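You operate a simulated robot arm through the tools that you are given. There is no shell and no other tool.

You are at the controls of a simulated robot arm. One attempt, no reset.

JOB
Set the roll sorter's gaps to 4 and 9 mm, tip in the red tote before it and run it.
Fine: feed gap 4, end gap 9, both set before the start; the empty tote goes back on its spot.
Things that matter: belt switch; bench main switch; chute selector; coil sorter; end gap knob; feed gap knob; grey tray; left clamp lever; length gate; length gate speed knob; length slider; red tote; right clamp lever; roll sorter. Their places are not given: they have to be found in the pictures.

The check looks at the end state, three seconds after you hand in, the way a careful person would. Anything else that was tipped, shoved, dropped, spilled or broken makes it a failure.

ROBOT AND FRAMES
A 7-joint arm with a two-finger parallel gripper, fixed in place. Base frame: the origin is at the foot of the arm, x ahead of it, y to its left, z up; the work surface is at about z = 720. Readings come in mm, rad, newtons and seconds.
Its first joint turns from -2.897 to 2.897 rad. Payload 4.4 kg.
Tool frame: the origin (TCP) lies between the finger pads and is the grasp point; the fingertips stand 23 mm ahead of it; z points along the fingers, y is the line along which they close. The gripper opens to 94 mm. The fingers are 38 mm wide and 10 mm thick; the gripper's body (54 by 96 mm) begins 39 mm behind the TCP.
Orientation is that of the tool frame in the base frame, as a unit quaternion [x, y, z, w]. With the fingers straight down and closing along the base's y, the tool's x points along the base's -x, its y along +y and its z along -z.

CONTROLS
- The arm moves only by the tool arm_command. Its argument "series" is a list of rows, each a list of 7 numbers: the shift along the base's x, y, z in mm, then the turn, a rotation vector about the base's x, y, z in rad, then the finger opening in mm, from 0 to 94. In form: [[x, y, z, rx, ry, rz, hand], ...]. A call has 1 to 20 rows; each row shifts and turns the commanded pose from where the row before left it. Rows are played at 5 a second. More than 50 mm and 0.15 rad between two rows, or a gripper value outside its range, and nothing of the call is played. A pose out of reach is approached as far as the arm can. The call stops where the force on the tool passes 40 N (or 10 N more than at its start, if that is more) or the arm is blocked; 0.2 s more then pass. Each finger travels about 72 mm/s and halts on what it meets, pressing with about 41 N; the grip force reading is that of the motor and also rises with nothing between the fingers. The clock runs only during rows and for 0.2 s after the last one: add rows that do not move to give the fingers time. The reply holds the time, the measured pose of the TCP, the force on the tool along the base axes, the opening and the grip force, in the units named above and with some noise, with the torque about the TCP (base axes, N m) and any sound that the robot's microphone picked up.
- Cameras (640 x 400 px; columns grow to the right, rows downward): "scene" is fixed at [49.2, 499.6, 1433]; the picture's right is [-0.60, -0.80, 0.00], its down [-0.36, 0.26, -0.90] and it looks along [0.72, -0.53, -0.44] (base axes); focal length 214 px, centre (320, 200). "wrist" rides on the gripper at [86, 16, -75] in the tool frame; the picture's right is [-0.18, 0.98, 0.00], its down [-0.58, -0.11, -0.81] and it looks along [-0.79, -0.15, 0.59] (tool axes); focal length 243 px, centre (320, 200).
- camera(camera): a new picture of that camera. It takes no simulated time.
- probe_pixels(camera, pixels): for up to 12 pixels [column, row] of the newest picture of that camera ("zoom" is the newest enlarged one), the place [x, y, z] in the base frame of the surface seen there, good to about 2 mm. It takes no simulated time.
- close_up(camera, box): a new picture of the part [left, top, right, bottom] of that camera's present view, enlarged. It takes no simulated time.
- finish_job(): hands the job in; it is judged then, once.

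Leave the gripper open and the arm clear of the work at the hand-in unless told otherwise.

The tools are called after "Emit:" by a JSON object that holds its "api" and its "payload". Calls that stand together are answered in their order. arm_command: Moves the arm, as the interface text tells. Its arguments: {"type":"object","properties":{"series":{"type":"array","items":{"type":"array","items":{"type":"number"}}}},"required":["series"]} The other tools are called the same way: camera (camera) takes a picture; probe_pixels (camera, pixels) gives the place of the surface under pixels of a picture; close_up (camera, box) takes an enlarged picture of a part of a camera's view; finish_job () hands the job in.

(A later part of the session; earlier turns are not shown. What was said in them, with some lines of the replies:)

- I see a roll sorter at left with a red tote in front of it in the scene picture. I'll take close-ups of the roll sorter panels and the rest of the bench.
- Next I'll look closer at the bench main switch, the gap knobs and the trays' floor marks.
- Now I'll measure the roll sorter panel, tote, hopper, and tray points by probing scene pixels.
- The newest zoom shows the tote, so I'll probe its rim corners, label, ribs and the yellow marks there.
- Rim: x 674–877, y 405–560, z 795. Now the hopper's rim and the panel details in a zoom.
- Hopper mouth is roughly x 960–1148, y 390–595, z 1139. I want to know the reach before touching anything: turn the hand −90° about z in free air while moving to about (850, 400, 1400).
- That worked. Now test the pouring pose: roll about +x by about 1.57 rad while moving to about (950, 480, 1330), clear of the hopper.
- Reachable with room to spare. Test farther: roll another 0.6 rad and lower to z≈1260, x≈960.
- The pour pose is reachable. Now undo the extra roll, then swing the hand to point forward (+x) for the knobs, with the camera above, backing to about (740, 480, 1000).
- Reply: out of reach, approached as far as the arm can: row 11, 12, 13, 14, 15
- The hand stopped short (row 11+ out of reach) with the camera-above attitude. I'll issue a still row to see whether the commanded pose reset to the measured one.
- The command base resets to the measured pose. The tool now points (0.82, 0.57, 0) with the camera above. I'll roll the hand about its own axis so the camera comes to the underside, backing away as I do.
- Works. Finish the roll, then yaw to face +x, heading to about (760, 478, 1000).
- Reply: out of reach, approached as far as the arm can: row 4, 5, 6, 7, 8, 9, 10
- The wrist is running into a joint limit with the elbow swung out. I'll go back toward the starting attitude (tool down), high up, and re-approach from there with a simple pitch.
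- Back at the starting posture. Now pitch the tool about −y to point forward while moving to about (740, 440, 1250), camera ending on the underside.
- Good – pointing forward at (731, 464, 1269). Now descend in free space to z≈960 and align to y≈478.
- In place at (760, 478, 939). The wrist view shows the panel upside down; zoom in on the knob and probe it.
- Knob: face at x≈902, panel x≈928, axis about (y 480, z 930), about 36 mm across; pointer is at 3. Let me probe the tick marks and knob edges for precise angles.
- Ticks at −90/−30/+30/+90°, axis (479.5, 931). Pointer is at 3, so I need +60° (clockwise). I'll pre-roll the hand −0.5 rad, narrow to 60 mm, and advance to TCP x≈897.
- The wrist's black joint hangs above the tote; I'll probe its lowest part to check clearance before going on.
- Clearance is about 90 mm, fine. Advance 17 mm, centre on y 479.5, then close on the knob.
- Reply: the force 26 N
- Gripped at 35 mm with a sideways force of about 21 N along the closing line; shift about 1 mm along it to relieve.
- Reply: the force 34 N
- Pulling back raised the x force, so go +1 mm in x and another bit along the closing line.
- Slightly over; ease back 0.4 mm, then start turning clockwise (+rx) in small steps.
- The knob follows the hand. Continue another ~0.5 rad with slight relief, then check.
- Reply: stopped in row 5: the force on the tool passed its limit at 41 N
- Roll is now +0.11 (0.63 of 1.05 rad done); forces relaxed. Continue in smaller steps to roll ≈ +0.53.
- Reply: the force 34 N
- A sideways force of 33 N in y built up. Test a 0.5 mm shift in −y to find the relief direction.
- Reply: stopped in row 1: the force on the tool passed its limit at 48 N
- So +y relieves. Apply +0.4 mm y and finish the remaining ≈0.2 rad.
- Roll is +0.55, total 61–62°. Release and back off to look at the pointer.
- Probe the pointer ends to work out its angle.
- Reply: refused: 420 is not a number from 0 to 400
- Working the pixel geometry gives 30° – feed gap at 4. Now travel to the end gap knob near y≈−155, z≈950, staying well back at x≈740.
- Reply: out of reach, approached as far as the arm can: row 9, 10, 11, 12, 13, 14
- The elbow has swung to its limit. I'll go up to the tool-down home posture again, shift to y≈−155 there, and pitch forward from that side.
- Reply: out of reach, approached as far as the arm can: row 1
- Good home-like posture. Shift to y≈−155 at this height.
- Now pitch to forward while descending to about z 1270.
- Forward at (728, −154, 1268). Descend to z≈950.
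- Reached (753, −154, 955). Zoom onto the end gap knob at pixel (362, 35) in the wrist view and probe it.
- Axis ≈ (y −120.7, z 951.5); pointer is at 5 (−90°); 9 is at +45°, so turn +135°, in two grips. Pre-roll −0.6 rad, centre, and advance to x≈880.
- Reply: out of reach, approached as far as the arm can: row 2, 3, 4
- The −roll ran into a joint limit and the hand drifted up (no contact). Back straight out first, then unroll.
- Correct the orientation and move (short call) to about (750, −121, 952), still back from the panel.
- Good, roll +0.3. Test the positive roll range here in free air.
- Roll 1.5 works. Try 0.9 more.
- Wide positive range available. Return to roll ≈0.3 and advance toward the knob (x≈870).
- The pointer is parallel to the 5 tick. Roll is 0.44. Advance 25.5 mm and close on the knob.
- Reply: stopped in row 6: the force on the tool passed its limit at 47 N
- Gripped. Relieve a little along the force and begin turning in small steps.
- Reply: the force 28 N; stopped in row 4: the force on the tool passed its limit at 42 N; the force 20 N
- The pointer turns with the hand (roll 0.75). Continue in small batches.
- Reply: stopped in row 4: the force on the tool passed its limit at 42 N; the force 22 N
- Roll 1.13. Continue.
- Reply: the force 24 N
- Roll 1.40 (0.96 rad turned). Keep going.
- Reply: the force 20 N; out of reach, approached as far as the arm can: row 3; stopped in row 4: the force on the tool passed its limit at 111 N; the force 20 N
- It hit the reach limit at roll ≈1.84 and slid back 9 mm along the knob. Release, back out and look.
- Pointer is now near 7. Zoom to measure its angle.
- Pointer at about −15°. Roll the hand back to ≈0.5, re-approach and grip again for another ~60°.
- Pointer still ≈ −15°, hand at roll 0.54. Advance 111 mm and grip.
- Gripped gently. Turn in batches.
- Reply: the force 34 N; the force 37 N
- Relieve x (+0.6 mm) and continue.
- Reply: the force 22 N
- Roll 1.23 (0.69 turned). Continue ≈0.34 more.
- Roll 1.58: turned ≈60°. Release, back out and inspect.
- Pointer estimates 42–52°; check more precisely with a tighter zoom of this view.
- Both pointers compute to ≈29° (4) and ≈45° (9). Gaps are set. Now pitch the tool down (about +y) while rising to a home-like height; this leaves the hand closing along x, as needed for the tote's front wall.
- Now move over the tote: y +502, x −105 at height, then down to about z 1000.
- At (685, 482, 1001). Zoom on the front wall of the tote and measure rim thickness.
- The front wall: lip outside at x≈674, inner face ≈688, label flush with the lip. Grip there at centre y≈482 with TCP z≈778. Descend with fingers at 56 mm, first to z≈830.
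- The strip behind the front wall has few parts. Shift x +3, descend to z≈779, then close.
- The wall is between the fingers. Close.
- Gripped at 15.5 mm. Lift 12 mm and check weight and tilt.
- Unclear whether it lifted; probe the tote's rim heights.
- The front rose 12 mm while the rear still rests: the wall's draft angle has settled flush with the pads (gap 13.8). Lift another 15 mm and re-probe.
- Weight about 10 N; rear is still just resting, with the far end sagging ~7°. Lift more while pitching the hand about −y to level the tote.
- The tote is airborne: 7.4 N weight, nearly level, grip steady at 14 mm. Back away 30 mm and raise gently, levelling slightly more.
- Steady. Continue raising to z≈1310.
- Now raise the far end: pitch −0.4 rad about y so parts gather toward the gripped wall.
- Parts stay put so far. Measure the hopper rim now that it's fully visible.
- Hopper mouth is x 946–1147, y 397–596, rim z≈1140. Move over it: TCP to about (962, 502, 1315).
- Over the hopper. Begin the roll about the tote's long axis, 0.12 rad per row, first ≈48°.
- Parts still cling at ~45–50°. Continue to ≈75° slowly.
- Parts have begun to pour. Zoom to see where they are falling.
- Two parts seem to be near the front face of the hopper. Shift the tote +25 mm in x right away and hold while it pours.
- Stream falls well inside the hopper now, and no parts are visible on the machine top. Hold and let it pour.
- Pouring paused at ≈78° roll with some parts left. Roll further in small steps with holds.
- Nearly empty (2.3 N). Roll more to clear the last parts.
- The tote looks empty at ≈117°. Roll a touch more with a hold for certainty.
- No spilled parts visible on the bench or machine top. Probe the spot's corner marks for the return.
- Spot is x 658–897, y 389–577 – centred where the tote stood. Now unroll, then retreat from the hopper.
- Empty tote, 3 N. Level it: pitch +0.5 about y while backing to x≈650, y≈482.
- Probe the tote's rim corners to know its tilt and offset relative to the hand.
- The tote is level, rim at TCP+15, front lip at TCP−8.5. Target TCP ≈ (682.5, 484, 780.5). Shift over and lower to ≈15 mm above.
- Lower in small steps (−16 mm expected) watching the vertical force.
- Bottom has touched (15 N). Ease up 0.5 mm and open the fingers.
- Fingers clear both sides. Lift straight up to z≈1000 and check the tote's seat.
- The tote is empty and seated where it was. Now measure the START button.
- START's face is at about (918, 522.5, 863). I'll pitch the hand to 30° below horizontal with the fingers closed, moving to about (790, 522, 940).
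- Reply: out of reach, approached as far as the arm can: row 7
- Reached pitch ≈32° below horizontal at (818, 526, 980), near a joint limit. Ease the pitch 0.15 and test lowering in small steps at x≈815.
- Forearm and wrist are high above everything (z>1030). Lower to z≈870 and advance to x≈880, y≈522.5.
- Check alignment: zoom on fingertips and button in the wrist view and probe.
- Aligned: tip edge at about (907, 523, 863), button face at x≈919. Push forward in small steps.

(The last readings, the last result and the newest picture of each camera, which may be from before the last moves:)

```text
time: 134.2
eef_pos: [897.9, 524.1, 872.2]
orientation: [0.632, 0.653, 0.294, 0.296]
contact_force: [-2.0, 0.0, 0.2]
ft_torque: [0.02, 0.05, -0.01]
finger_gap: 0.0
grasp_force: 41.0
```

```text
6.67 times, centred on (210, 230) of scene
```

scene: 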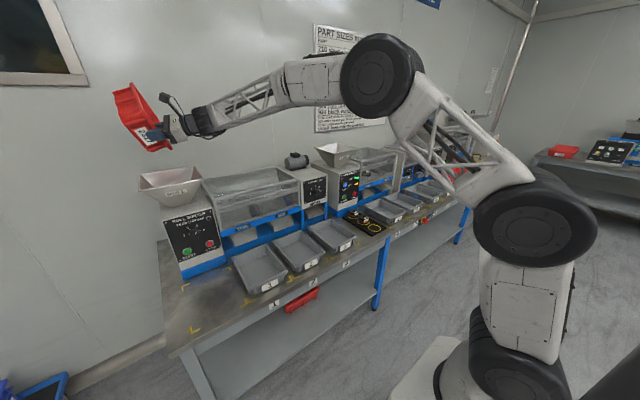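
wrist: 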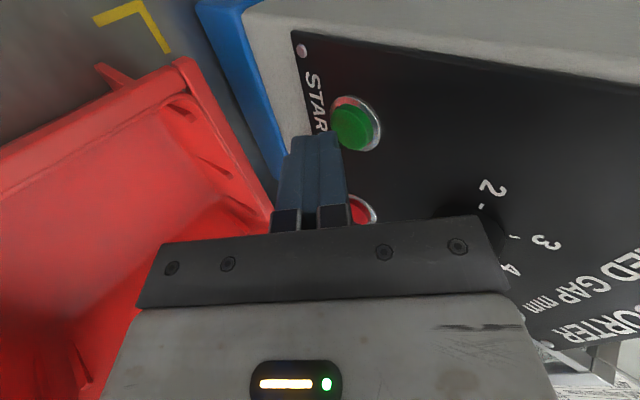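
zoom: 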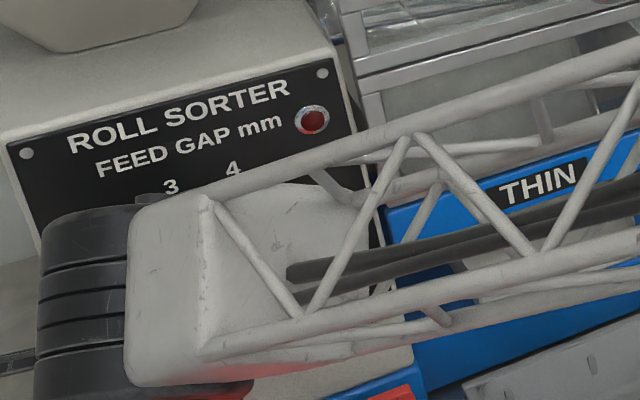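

Touching with about 2 N. Push on in 1 mm steps.

Emit:
{"api": "arm_command", "payload": {"series": [[1, 0, 0, 0, 0, 0, 0], [1, 0, 0, 0, 0, 0, 0], [1, 0, 0, 0, 0, 0, 0], [1, 0, 0, 0, 0, 0, 0]]}}

Emit:
{"api": "close_up", "payload": {"camera": "scene", "box": [165, 200, 255, 260]}}

```text
time: 135.2
eef_pos: [901.8, 523.8, 871.7]
orientation: [0.631, 0.654, 0.295, 0.296]
contact_force: [-5.0, 1.5, 1.0]
ft_torque: [0.0, 0.01, -0.03]
finger_gap: 0.3
grasp_force: 41.4
heard: click
```

```text
6.67 times, centred on (210, 230) of scene
```

zoom: 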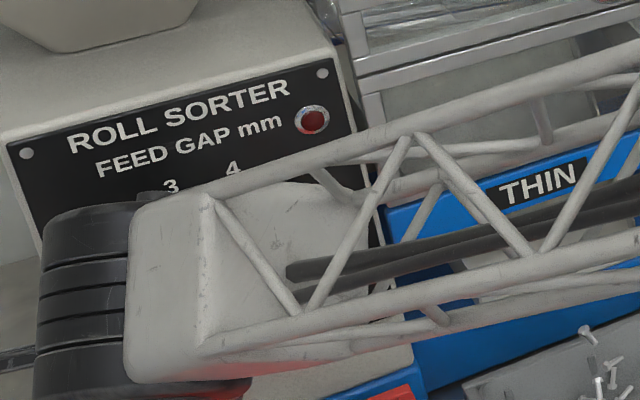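

A click, and parts are dropping from the THIN chute already. Back away from the button and look.

Emit:
{"api": "arm_command", "payload": {"series": [[-10, 0, 0, 0, 0, 0, 0], [-20, 0, 5, 0, 0, 0, 0], [-30, 0, 15, 0, 0, 0, 0], [-20, 0, 30, 0, 0, 0, 0], [-20, -5, 40, 0, 0.05, 0, 20]]}}

Emit:
{"api": "camera", "payload": {"camera": "scene"}}

Emit:
{"api": "close_up", "payload": {"camera": "scene", "box": [200, 180, 380, 300]}}

```text
time: 136.4
eef_pos: [802.6, 518.0, 960.8]
orientation: [0.638, 0.661, 0.278, 0.28]
contact_force: [0.1, 0.4, -1.1]
ft_torque: [0.01, -0.07, 0.0]
finger_gap: 20.2
grasp_force: 0.0
```

```text
taken
```

scene: 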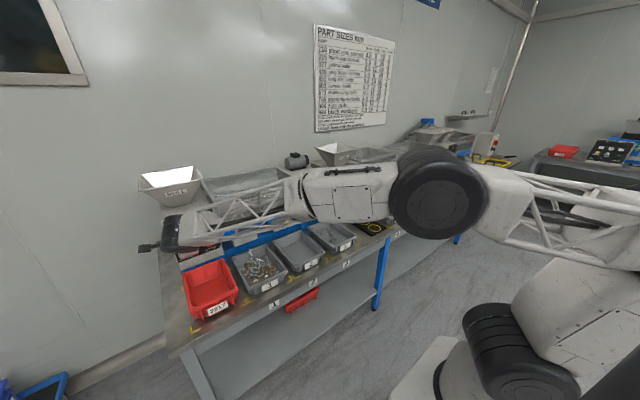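

```text
3.33 times, centred on (290, 240) of scene
```

zoom: 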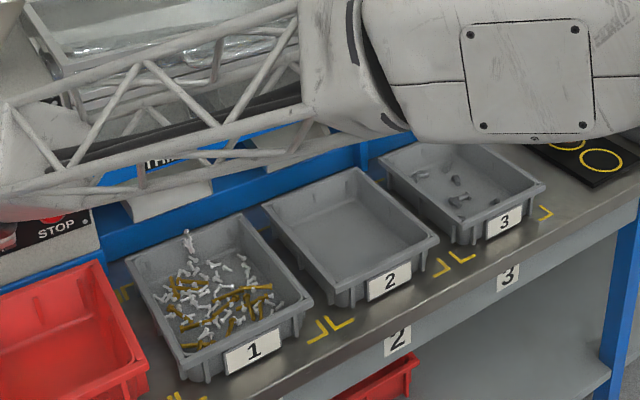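

Sorting works: screws into tray 1, grey bolts into tray 3. Move the arm up and back to a clear pose with the gripper open while it runs.

Emit:
{"api": "arm_command", "payload": {"series": [[-10, -10, 40, 0, 0.1, 0, 40], [-10, -20, 45, 0, 0.15, 0, 60], [-10, -20, 45, 0, 0.15, 0, 80], [-10, -20, 45, 0, 0.15, 0, 90], [-10, -20, 45, 0, 0.15, 0, 90], [-10, -20, 45, 0, 0.15, 0, 90], [-10, -20, 45, 0, 0.05, 0, 90], [0, -20, 45, 0, 0, 0, 90], [0, -20, 45, 0, 0, 0, 90], [0, -20, 45, 0, 0, 0, 90], [0, -20, 45, 0, 0, 0, 90], [0, -20, 45, 0, 0, 0, 90]]}}

Emit:
{"api": "camera", "payload": {"camera": "scene"}}

Emit:
{"api": "close_up", "payload": {"camera": "scene", "box": [200, 180, 380, 300]}}

Emit:
{"api": "close_up", "payload": {"camera": "scene", "box": [130, 150, 250, 270]}}

```text
refused: row 2 steps farther than a row can; nothing moved
```

```text
taken
```

scene: 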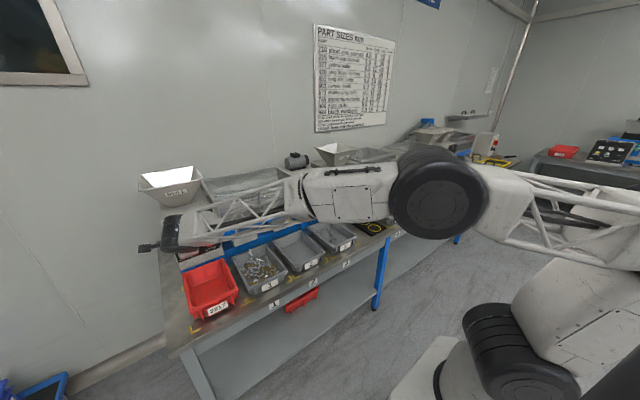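

```text
3.33 times, centred on (290, 240) of scene
```

zoom: 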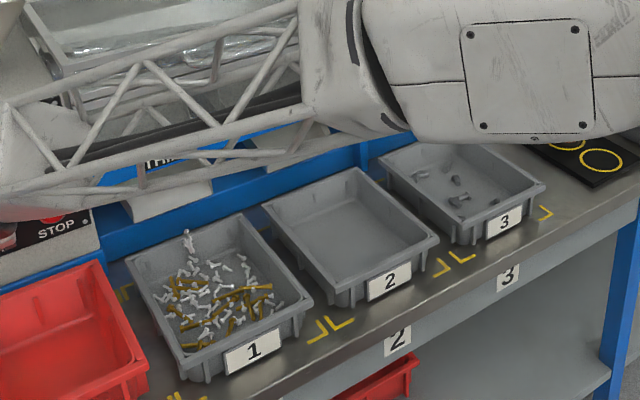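

```text
3.33 times, centred on (190, 210) of scene
```

zoom: 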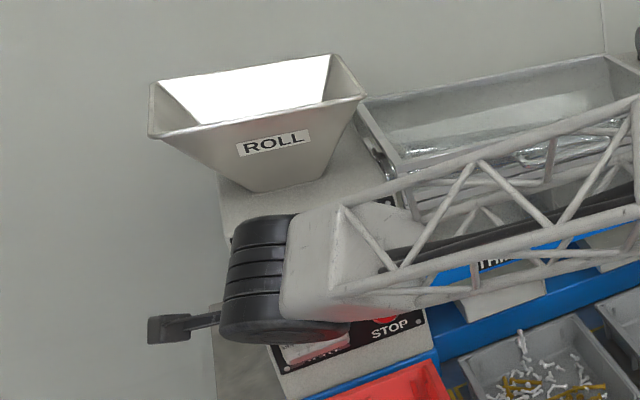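

The step was over the length limit; repeat with shorter steps.

Emit:
{"api": "arm_command", "payload": {"series": [[-10, -10, 40, 0, 0.1, 0, 40], [-10, -15, 42, 0, 0.14, 0, 60], [-10, -15, 42, 0, 0.14, 0, 80], [-10, -15, 42, 0, 0.14, 0, 90], [-10, -15, 42, 0, 0.14, 0, 90], [-10, -15, 42, 0, 0.14, 0, 90], [-10, -15, 42, 0, 0.1, 0, 90], [0, -15, 42, 0, 0, 0, 90], [0, -15, 42, 0, 0, 0, 90], [0, -15, 42, 0, 0, 0, 90], [0, -15, 42, 0, 0, 0, 90], [0, -15, 42, 0, 0, 0, 90], [0, -15, 42, 0, 0, 0, 90]]}}

Emit:
{"api": "camera", "payload": {"camera": "scene"}}

Emit:
{"api": "close_up", "payload": {"camera": "scene", "box": [200, 180, 380, 300]}}

Emit:
{"api": "close_up", "payload": {"camera": "scene", "box": [130, 150, 250, 270]}}

```text
time: 139.2
eef_pos: [733.1, 326.8, 1504.1]
orientation: [0.695, 0.718, -0.027, -0.035]
contact_force: [0.4, 0.0, -0.8]
ft_torque: [-0.02, 0.06, -0.01]
finger_gap: 89.9
grasp_force: 0.1
```

```text
taken
```

scene: 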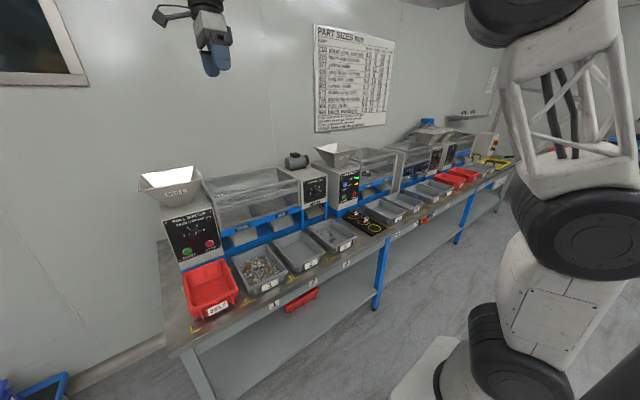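

```text
3.33 times, centred on (290, 240) of scene
```

zoom: 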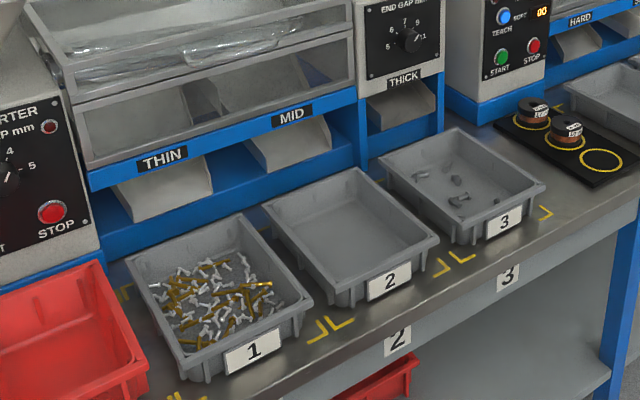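

```text
3.33 times, centred on (190, 210) of scene
```

zoom: 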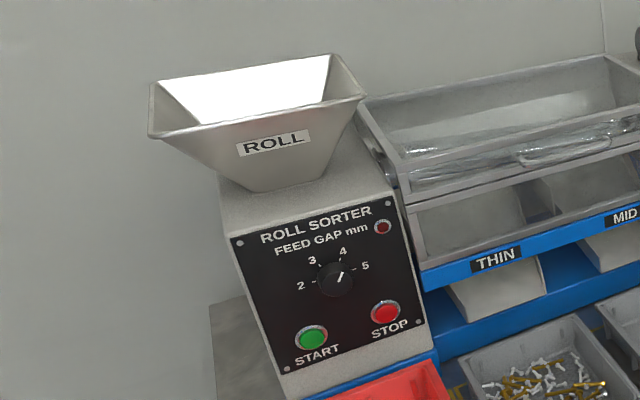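

Sorter has run; lamp is off, hopper looks empty. Wait a few seconds, then check the trays and surroundings from the wrist camera too.

Emit:
{"api": "arm_command", "payload": {"series": [[0, 0, 0, 0, 0, 0, 90], [0, 0, 0, 0, 0, 0, 90], [0, 0, 0, 0, 0, 0, 90], [0, 0, 0, 0, 0, 0, 90], [0, 0, 0, 0, 0, 0, 90], [0, 0, 0, 0, 0, 0, 90], [0, 0, 0, 0, 0, 0, 90], [0, 0, 0, 0, 0, 0, 90], [0, 0, 0, 0, 0, 0, 90], [0, 0, 0, 0, 0, 0, 90]]}}

Emit:
{"api": "camera", "payload": {"camera": "wrist"}}

Emit:
{"api": "close_up", "payload": {"camera": "scene", "box": [225, 215, 375, 300]}}

Emit:
{"api": "close_up", "payload": {"camera": "scene", "box": [150, 225, 270, 340]}}

Emit:
{"api": "close_up", "payload": {"camera": "scene", "box": [190, 155, 310, 235]}}

```text
time: 141.4
eef_pos: [732.0, 327.4, 1504.2]
orientation: [0.696, 0.717, -0.028, -0.035]
contact_force: [-0.1, 0.2, 1.0]
ft_torque: [0.01, -0.05, -0.03]
finger_gap: 90.0
grasp_force: 0.1
```

```text
taken
```

wrist: 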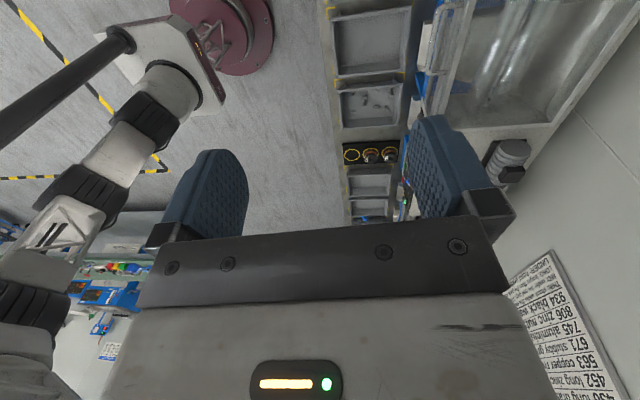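

```text
4.27 times, centred on (300, 258) of scene
```

zoom: 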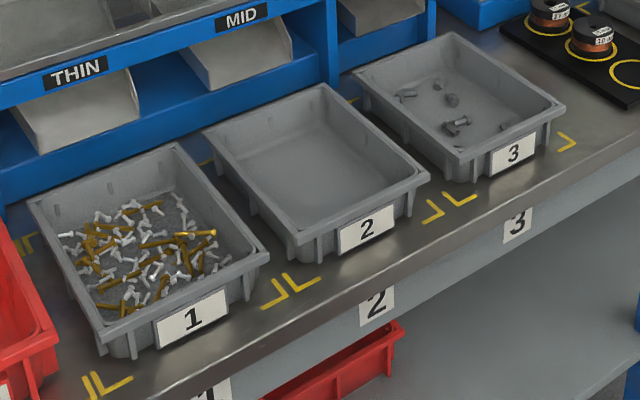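

```text
3.48 times, centred on (210, 282) of scene
```

zoom: 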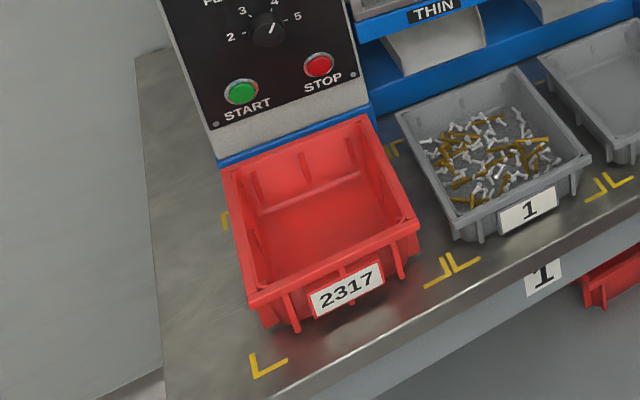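

```text
5.00 times, centred on (250, 195) of scene
```

zoom: 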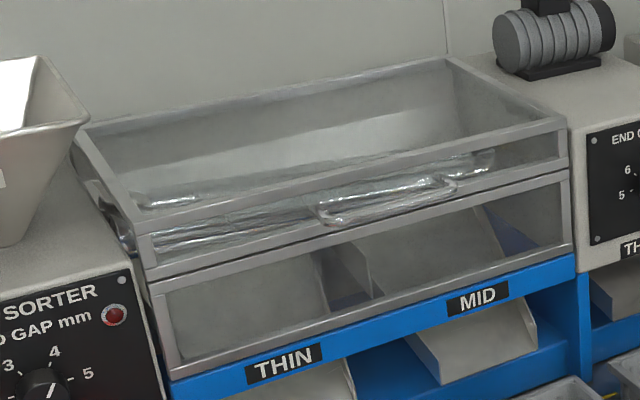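

All parts seem delivered. One last check: look into the hopper from above with the wrist camera (turn the hand back +90° and move to about (800, 480, 1370)).

Emit:
{"api": "arm_command", "payload": {"series": [[7, 15, -10, 0, 0, 0.15, 90], [7, 15, -10, 0, 0, 0.15, 90], [7, 15, -10, 0, 0, 0.15, 90], [7, 15, -10, 0, 0, 0.15, 90], [7, 15, -10, 0, 0, 0.15, 90], [7, 15, -10, 0, 0, 0.15, 90], [7, 15, -10, 0, 0, 0.15, 90], [7, 15, -10, 0, 0, 0.15, 90], [7, 15, -10, 0, 0, 0.15, 90], [5, 15, -10, 0, 0, 0.15, 90], [0, 0, -10, 0, 0, 0.07, 90], [0, 0, 0, 0, 0, 0, 90]]}}

Emit:
{"api": "camera", "payload": {"camera": "wrist"}}

```text
time: 144.1
eef_pos: [801.1, 479.5, 1393.8]
orientation: [-0.015, 0.999, -0.043, -0.006]
contact_force: [-0.2, 0.2, 0.4]
ft_torque: [-0.02, -0.01, 0.01]
finger_gap: 89.9
grasp_force: 0.1
```

```text
taken
```

wrist: 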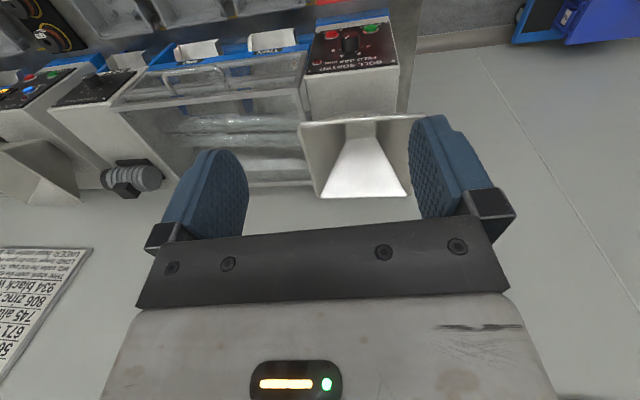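

The hopper interior is visible around pixel (360, 150). Zoom in on it, the sorter top and the floor.

Emit:
{"api": "close_up", "payload": {"camera": "wrist", "box": [280, 0, 440, 205]}}

Emit:
{"api": "close_up", "payload": {"camera": "wrist", "box": [130, 20, 310, 190]}}

Emit:
{"api": "close_up", "payload": {"camera": "wrist", "box": [290, 100, 430, 200]}}

```text
1.95 times, centred on (360, 102) of wrist
```

zoom: 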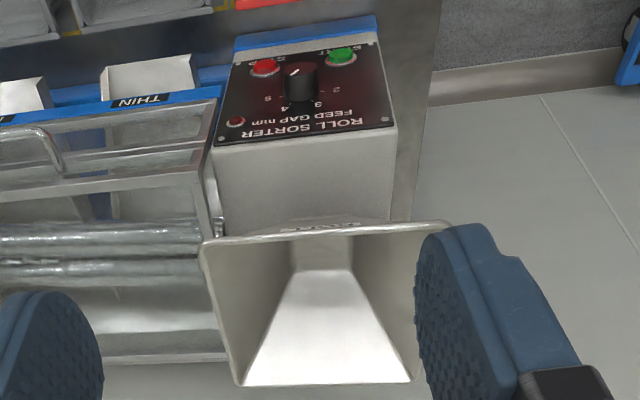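

```text
2.35 times, centred on (220, 105) of wrist
```

zoom: 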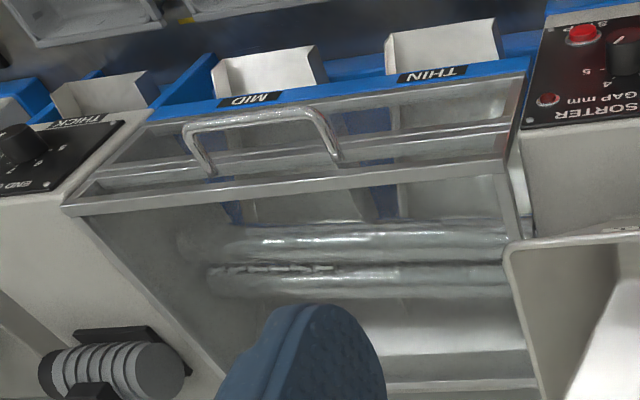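

```text
4.00 times, centred on (360, 150) of wrist
```

zoom: 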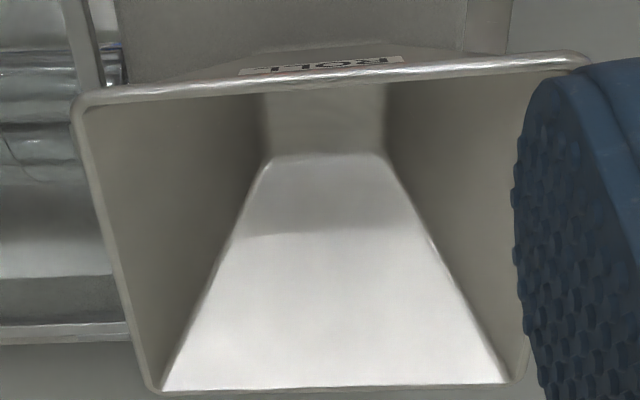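

There appear to be items between the rolls at zoom (215–330, 268). Wait several seconds and see if they move.

Emit:
{"api": "arm_command", "payload": {"series": [[0, 0, 0, 0, 0, 0, 90], [0, 0, 0, 0, 0, 0, 90], [0, 0, 0, 0, 0, 0, 90], [0, 0, 0, 0, 0, 0, 90], [0, 0, 0, 0, 0, 0, 90], [0, 0, 0, 0, 0, 0, 90], [0, 0, 0, 0, 0, 0, 90], [0, 0, 0, 0, 0, 0, 90], [0, 0, 0, 0, 0, 0, 90], [0, 0, 0, 0, 0, 0, 90], [0, 0, 0, 0, 0, 0, 90], [0, 0, 0, 0, 0, 0, 90], [0, 0, 0, 0, 0, 0, 90], [0, 0, 0, 0, 0, 0, 90], [0, 0, 0, 0, 0, 0, 90]]}}

Emit:
{"api": "close_up", "payload": {"camera": "wrist", "box": [170, 100, 290, 170]}}

Emit:
{"api": "close_up", "payload": {"camera": "scene", "box": [225, 215, 375, 300]}}

Emit:
{"api": "close_up", "payload": {"camera": "wrist", "box": [130, 20, 310, 190]}}

```text
time: 147.2
eef_pos: [800.2, 479.1, 1393.3]
orientation: [-0.014, 0.999, -0.043, -0.005]
contact_force: [-0.3, 0.1, -0.1]
ft_torque: [0.01, 0.02, -0.01]
finger_gap: 90.3
grasp_force: 0.0
```

```text
5.33 times, centred on (230, 135) of wrist
```

zoom: 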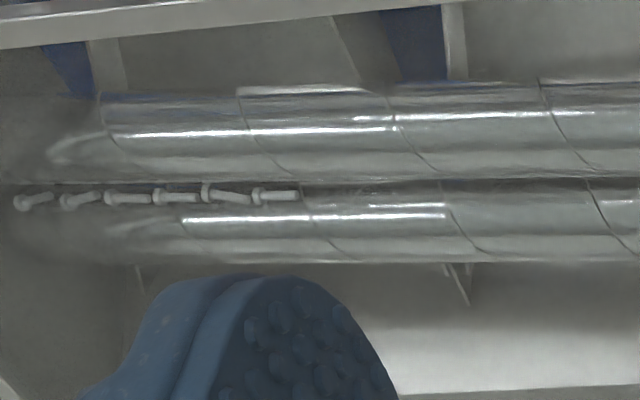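

```text
4.27 times, centred on (300, 258) of scene
```

zoom: 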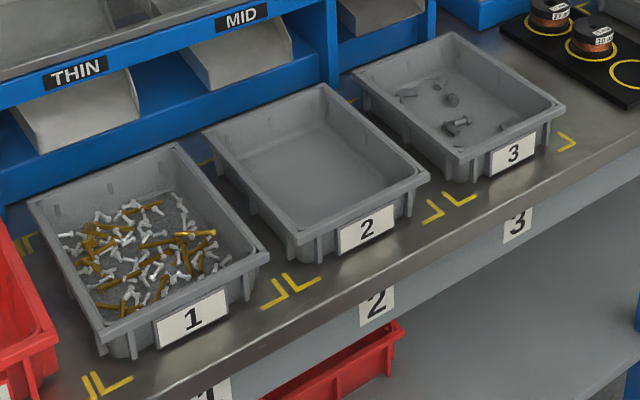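

```text
2.35 times, centred on (220, 105) of wrist
```

zoom: 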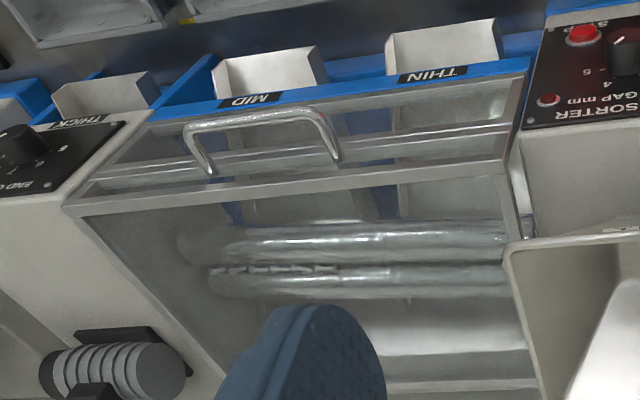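

Six small headed parts lie between the rolls at the far end. Wait a bit more and compare the same zoom to see whether they move, plus the lamp.

Emit:
{"api": "arm_command", "payload": {"series": [[0, 0, 0, 0, 0, 0, 90], [0, 0, 0, 0, 0, 0, 90], [0, 0, 0, 0, 0, 0, 90], [0, 0, 0, 0, 0, 0, 90], [0, 0, 0, 0, 0, 0, 90], [0, 0, 0, 0, 0, 0, 90], [0, 0, 0, 0, 0, 0, 90], [0, 0, 0, 0, 0, 0, 90]]}}

Emit:
{"api": "close_up", "payload": {"camera": "wrist", "box": [170, 100, 290, 170]}}

Emit:
{"api": "close_up", "payload": {"camera": "wrist", "box": [300, 10, 400, 80]}}

Emit:
{"api": "probe_pixels", "payload": {"camera": "wrist", "pixels": [[182, 137], [200, 136], [218, 136]]}}

```text
time: 149.1
eef_pos: [799.7, 478.4, 1394.0]
orientation: [-0.014, 0.999, -0.043, -0.006]
contact_force: [0.2, 0.2, -0.1]
ft_torque: [0.03, 0.04, -0.01]
finger_gap: 90.0
grasp_force: 0.0
```

```text
5.33 times, centred on (230, 135) of wrist
```

zoom: 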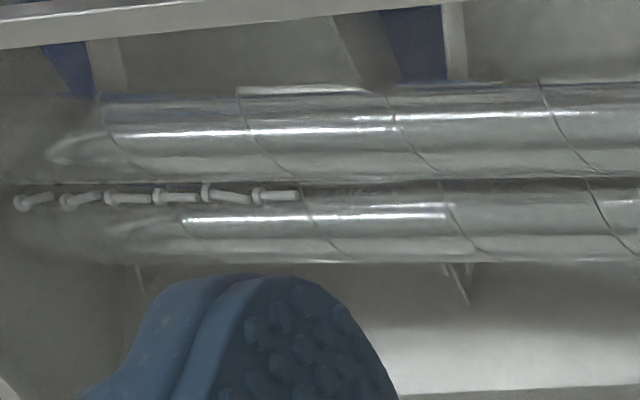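

```text
5.71 times, centred on (350, 45) of wrist
```

zoom: 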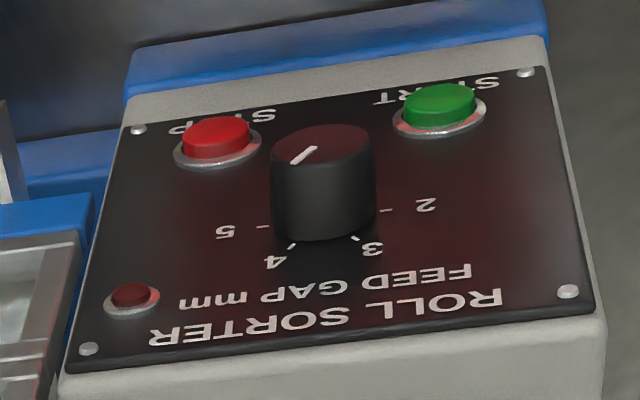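

```text
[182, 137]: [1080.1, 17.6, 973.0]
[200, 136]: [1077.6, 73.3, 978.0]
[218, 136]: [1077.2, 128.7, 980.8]
```

The lamp is off and the rolls and those six parts are still. Look more closely at them and at tray contents.

Emit:
{"api": "close_up", "payload": {"camera": "wrist", "box": [165, 118, 235, 155]}}

Emit:
{"api": "close_up", "payload": {"camera": "scene", "box": [230, 245, 290, 290]}}

Emit:
{"api": "close_up", "payload": {"camera": "scene", "box": [200, 165, 305, 225]}}

Emit:
{"api": "close_up", "payload": {"camera": "scene", "box": [305, 215, 365, 260]}}

```text
9.14 times, centred on (200, 136) of wrist
```

zoom: 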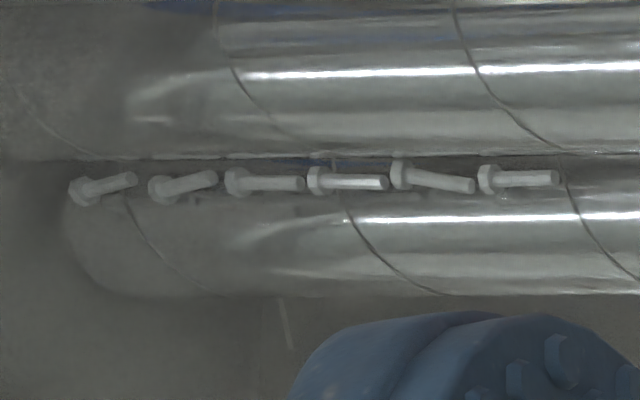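

```text
8.89 times, centred on (260, 268) of scene
```

zoom: 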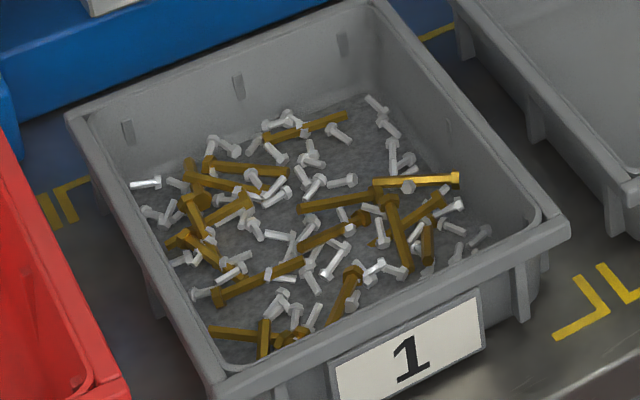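

```text
6.10 times, centred on (252, 195) of scene
```

zoom: 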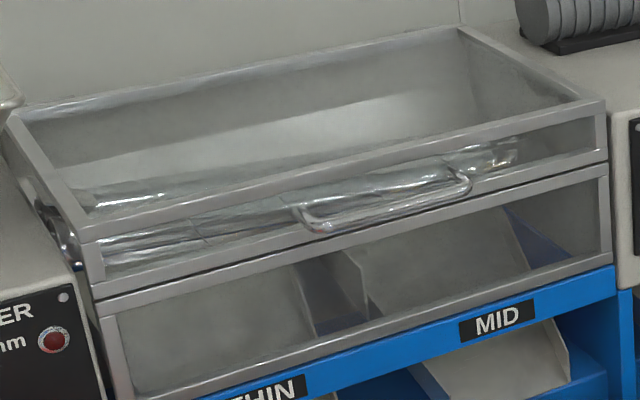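

```text
8.89 times, centred on (335, 238) of scene
```

zoom: 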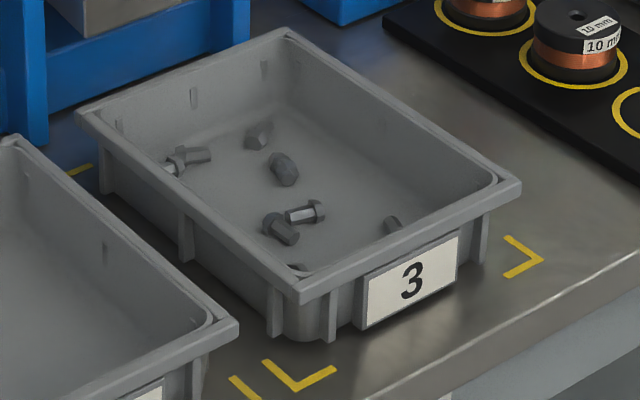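

The six hex-headed parts between the rolls don't match the tote's contents (short zinc screws, long brass screws, stubby grey bolts), sit still, and the hopper is empty: the tote's batch has gone through, lamp off. I'll move the arm back to its start pose and make a last check of the knobs and bench.

Emit:
{"api": "arm_command", "payload": {"series": [[-10, -30, 12, 0, 0.0, 0, 94], [-10, -30, 12, 0, 0.0, 0, 94], [-10, -30, 12, 0, 0, 0, 94], [-10, -30, 12, 0, 0, 0, 94], [-10, -30, 12, 0, 0, 0, 94], [-10, -30, 12, 0, 0, 0, 94], [-10, -30, 12, 0, 0, 0, 94], [0, -27, 16, 0, 0, 0, 94], [0, 0, 0, 0, 0, 0, 94]]}}

Emit:
{"api": "camera", "payload": {"camera": "scene"}}

Emit:
{"api": "close_up", "payload": {"camera": "scene", "box": [300, 170, 345, 210]}}

Emit:
{"api": "close_up", "payload": {"camera": "scene", "box": [165, 205, 225, 265]}}

Emit:
{"api": "close_up", "payload": {"camera": "wrist", "box": [220, 40, 410, 190]}}

```text
time: 151.1
eef_pos: [730.0, 241.9, 1493.7]
orientation: [-0.014, 0.999, -0.044, -0.005]
contact_force: [0.6, -0.6, 0.3]
ft_torque: [-0.01, 0.01, 0.02]
finger_gap: 94.2
grasp_force: 0.1
```

```text
taken
```

scene: 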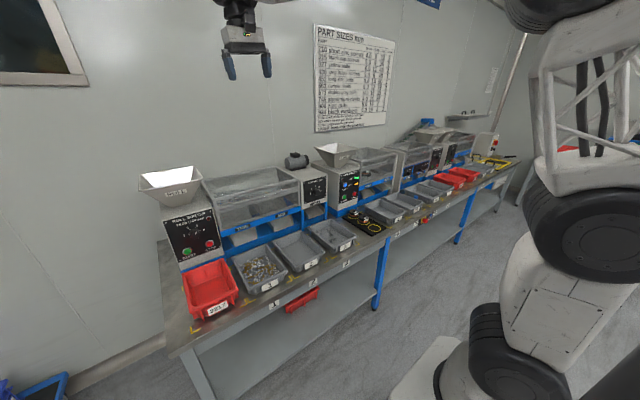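

```text
10.00 times, centred on (322, 190) of scene
```

zoom: 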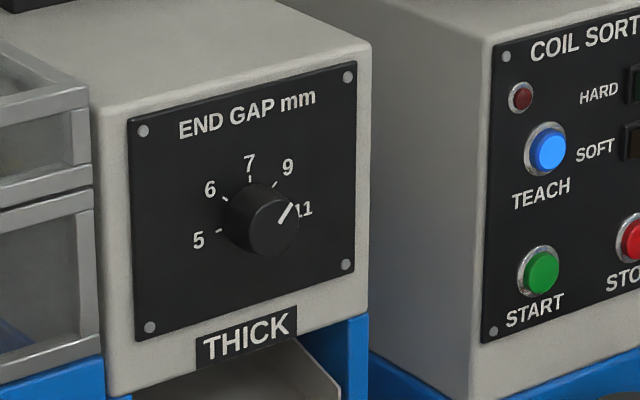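

```text
6.67 times, centred on (195, 235) of scene
```

zoom: 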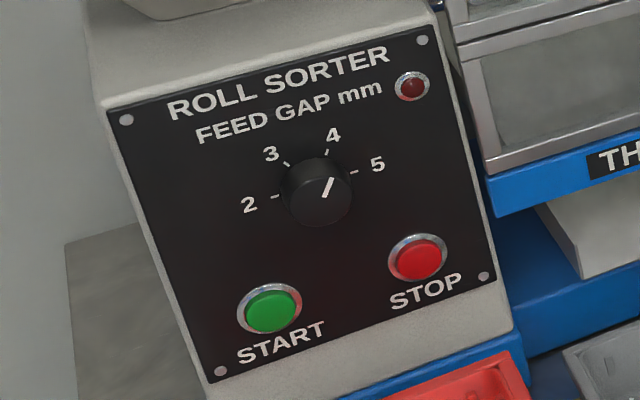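

```text
2.67 times, centred on (315, 115) of wrist
```

zoom: 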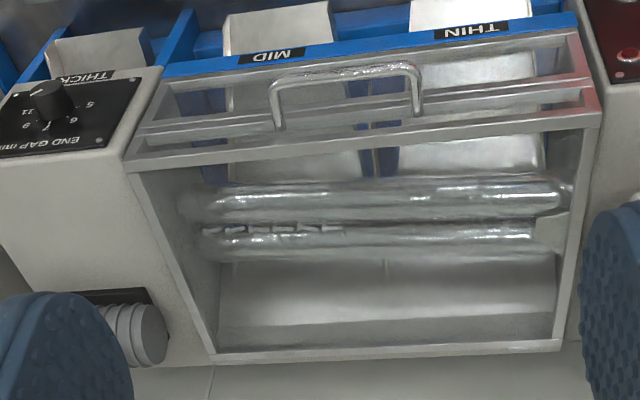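

Knobs read 4 and 9. The empty tote is back on its spot, and its parts are in trays 1 and 3. The arm is clear with the gripper open. Handing in.

Emit:
{"api": "finish_job", "payload": {}}

```text
The job is handed in.
```

I set the roll sorter's feed gap to 4 and its end gap to 9. Then I tipped the red tote (2317) into the hopper, put the empty tote back on its spot and pressed START.

The sorter ran: I heard one click at START and parts started dropping straight away. The zinc and brass screws went to tray 1 and the grey bolts to tray 3. Tray 2 stayed empty, and the hopper looks empty. I saw no spilled parts on the bench or the sorter. The arm is back at its start pose with the gripper open.

- **Parts on the rolls:** six small hex-headed parts, about 26 mm long, are lying still between the rolls near the far end. They don't look like anything from this tote; the closest match on the chart is aluminium rivets. I think they are left over from an earlier batch. I only noticed them after the run, so I can't be sure.
- **Sorter lamp:** the lamp on the panel was dark whenever I looked, including just after I pressed START. The rolls are now still.
- **Pouring:** for a moment two parts appeared just outside the front of the hopper. I moved the tote further in, and no stray parts showed up afterwards.
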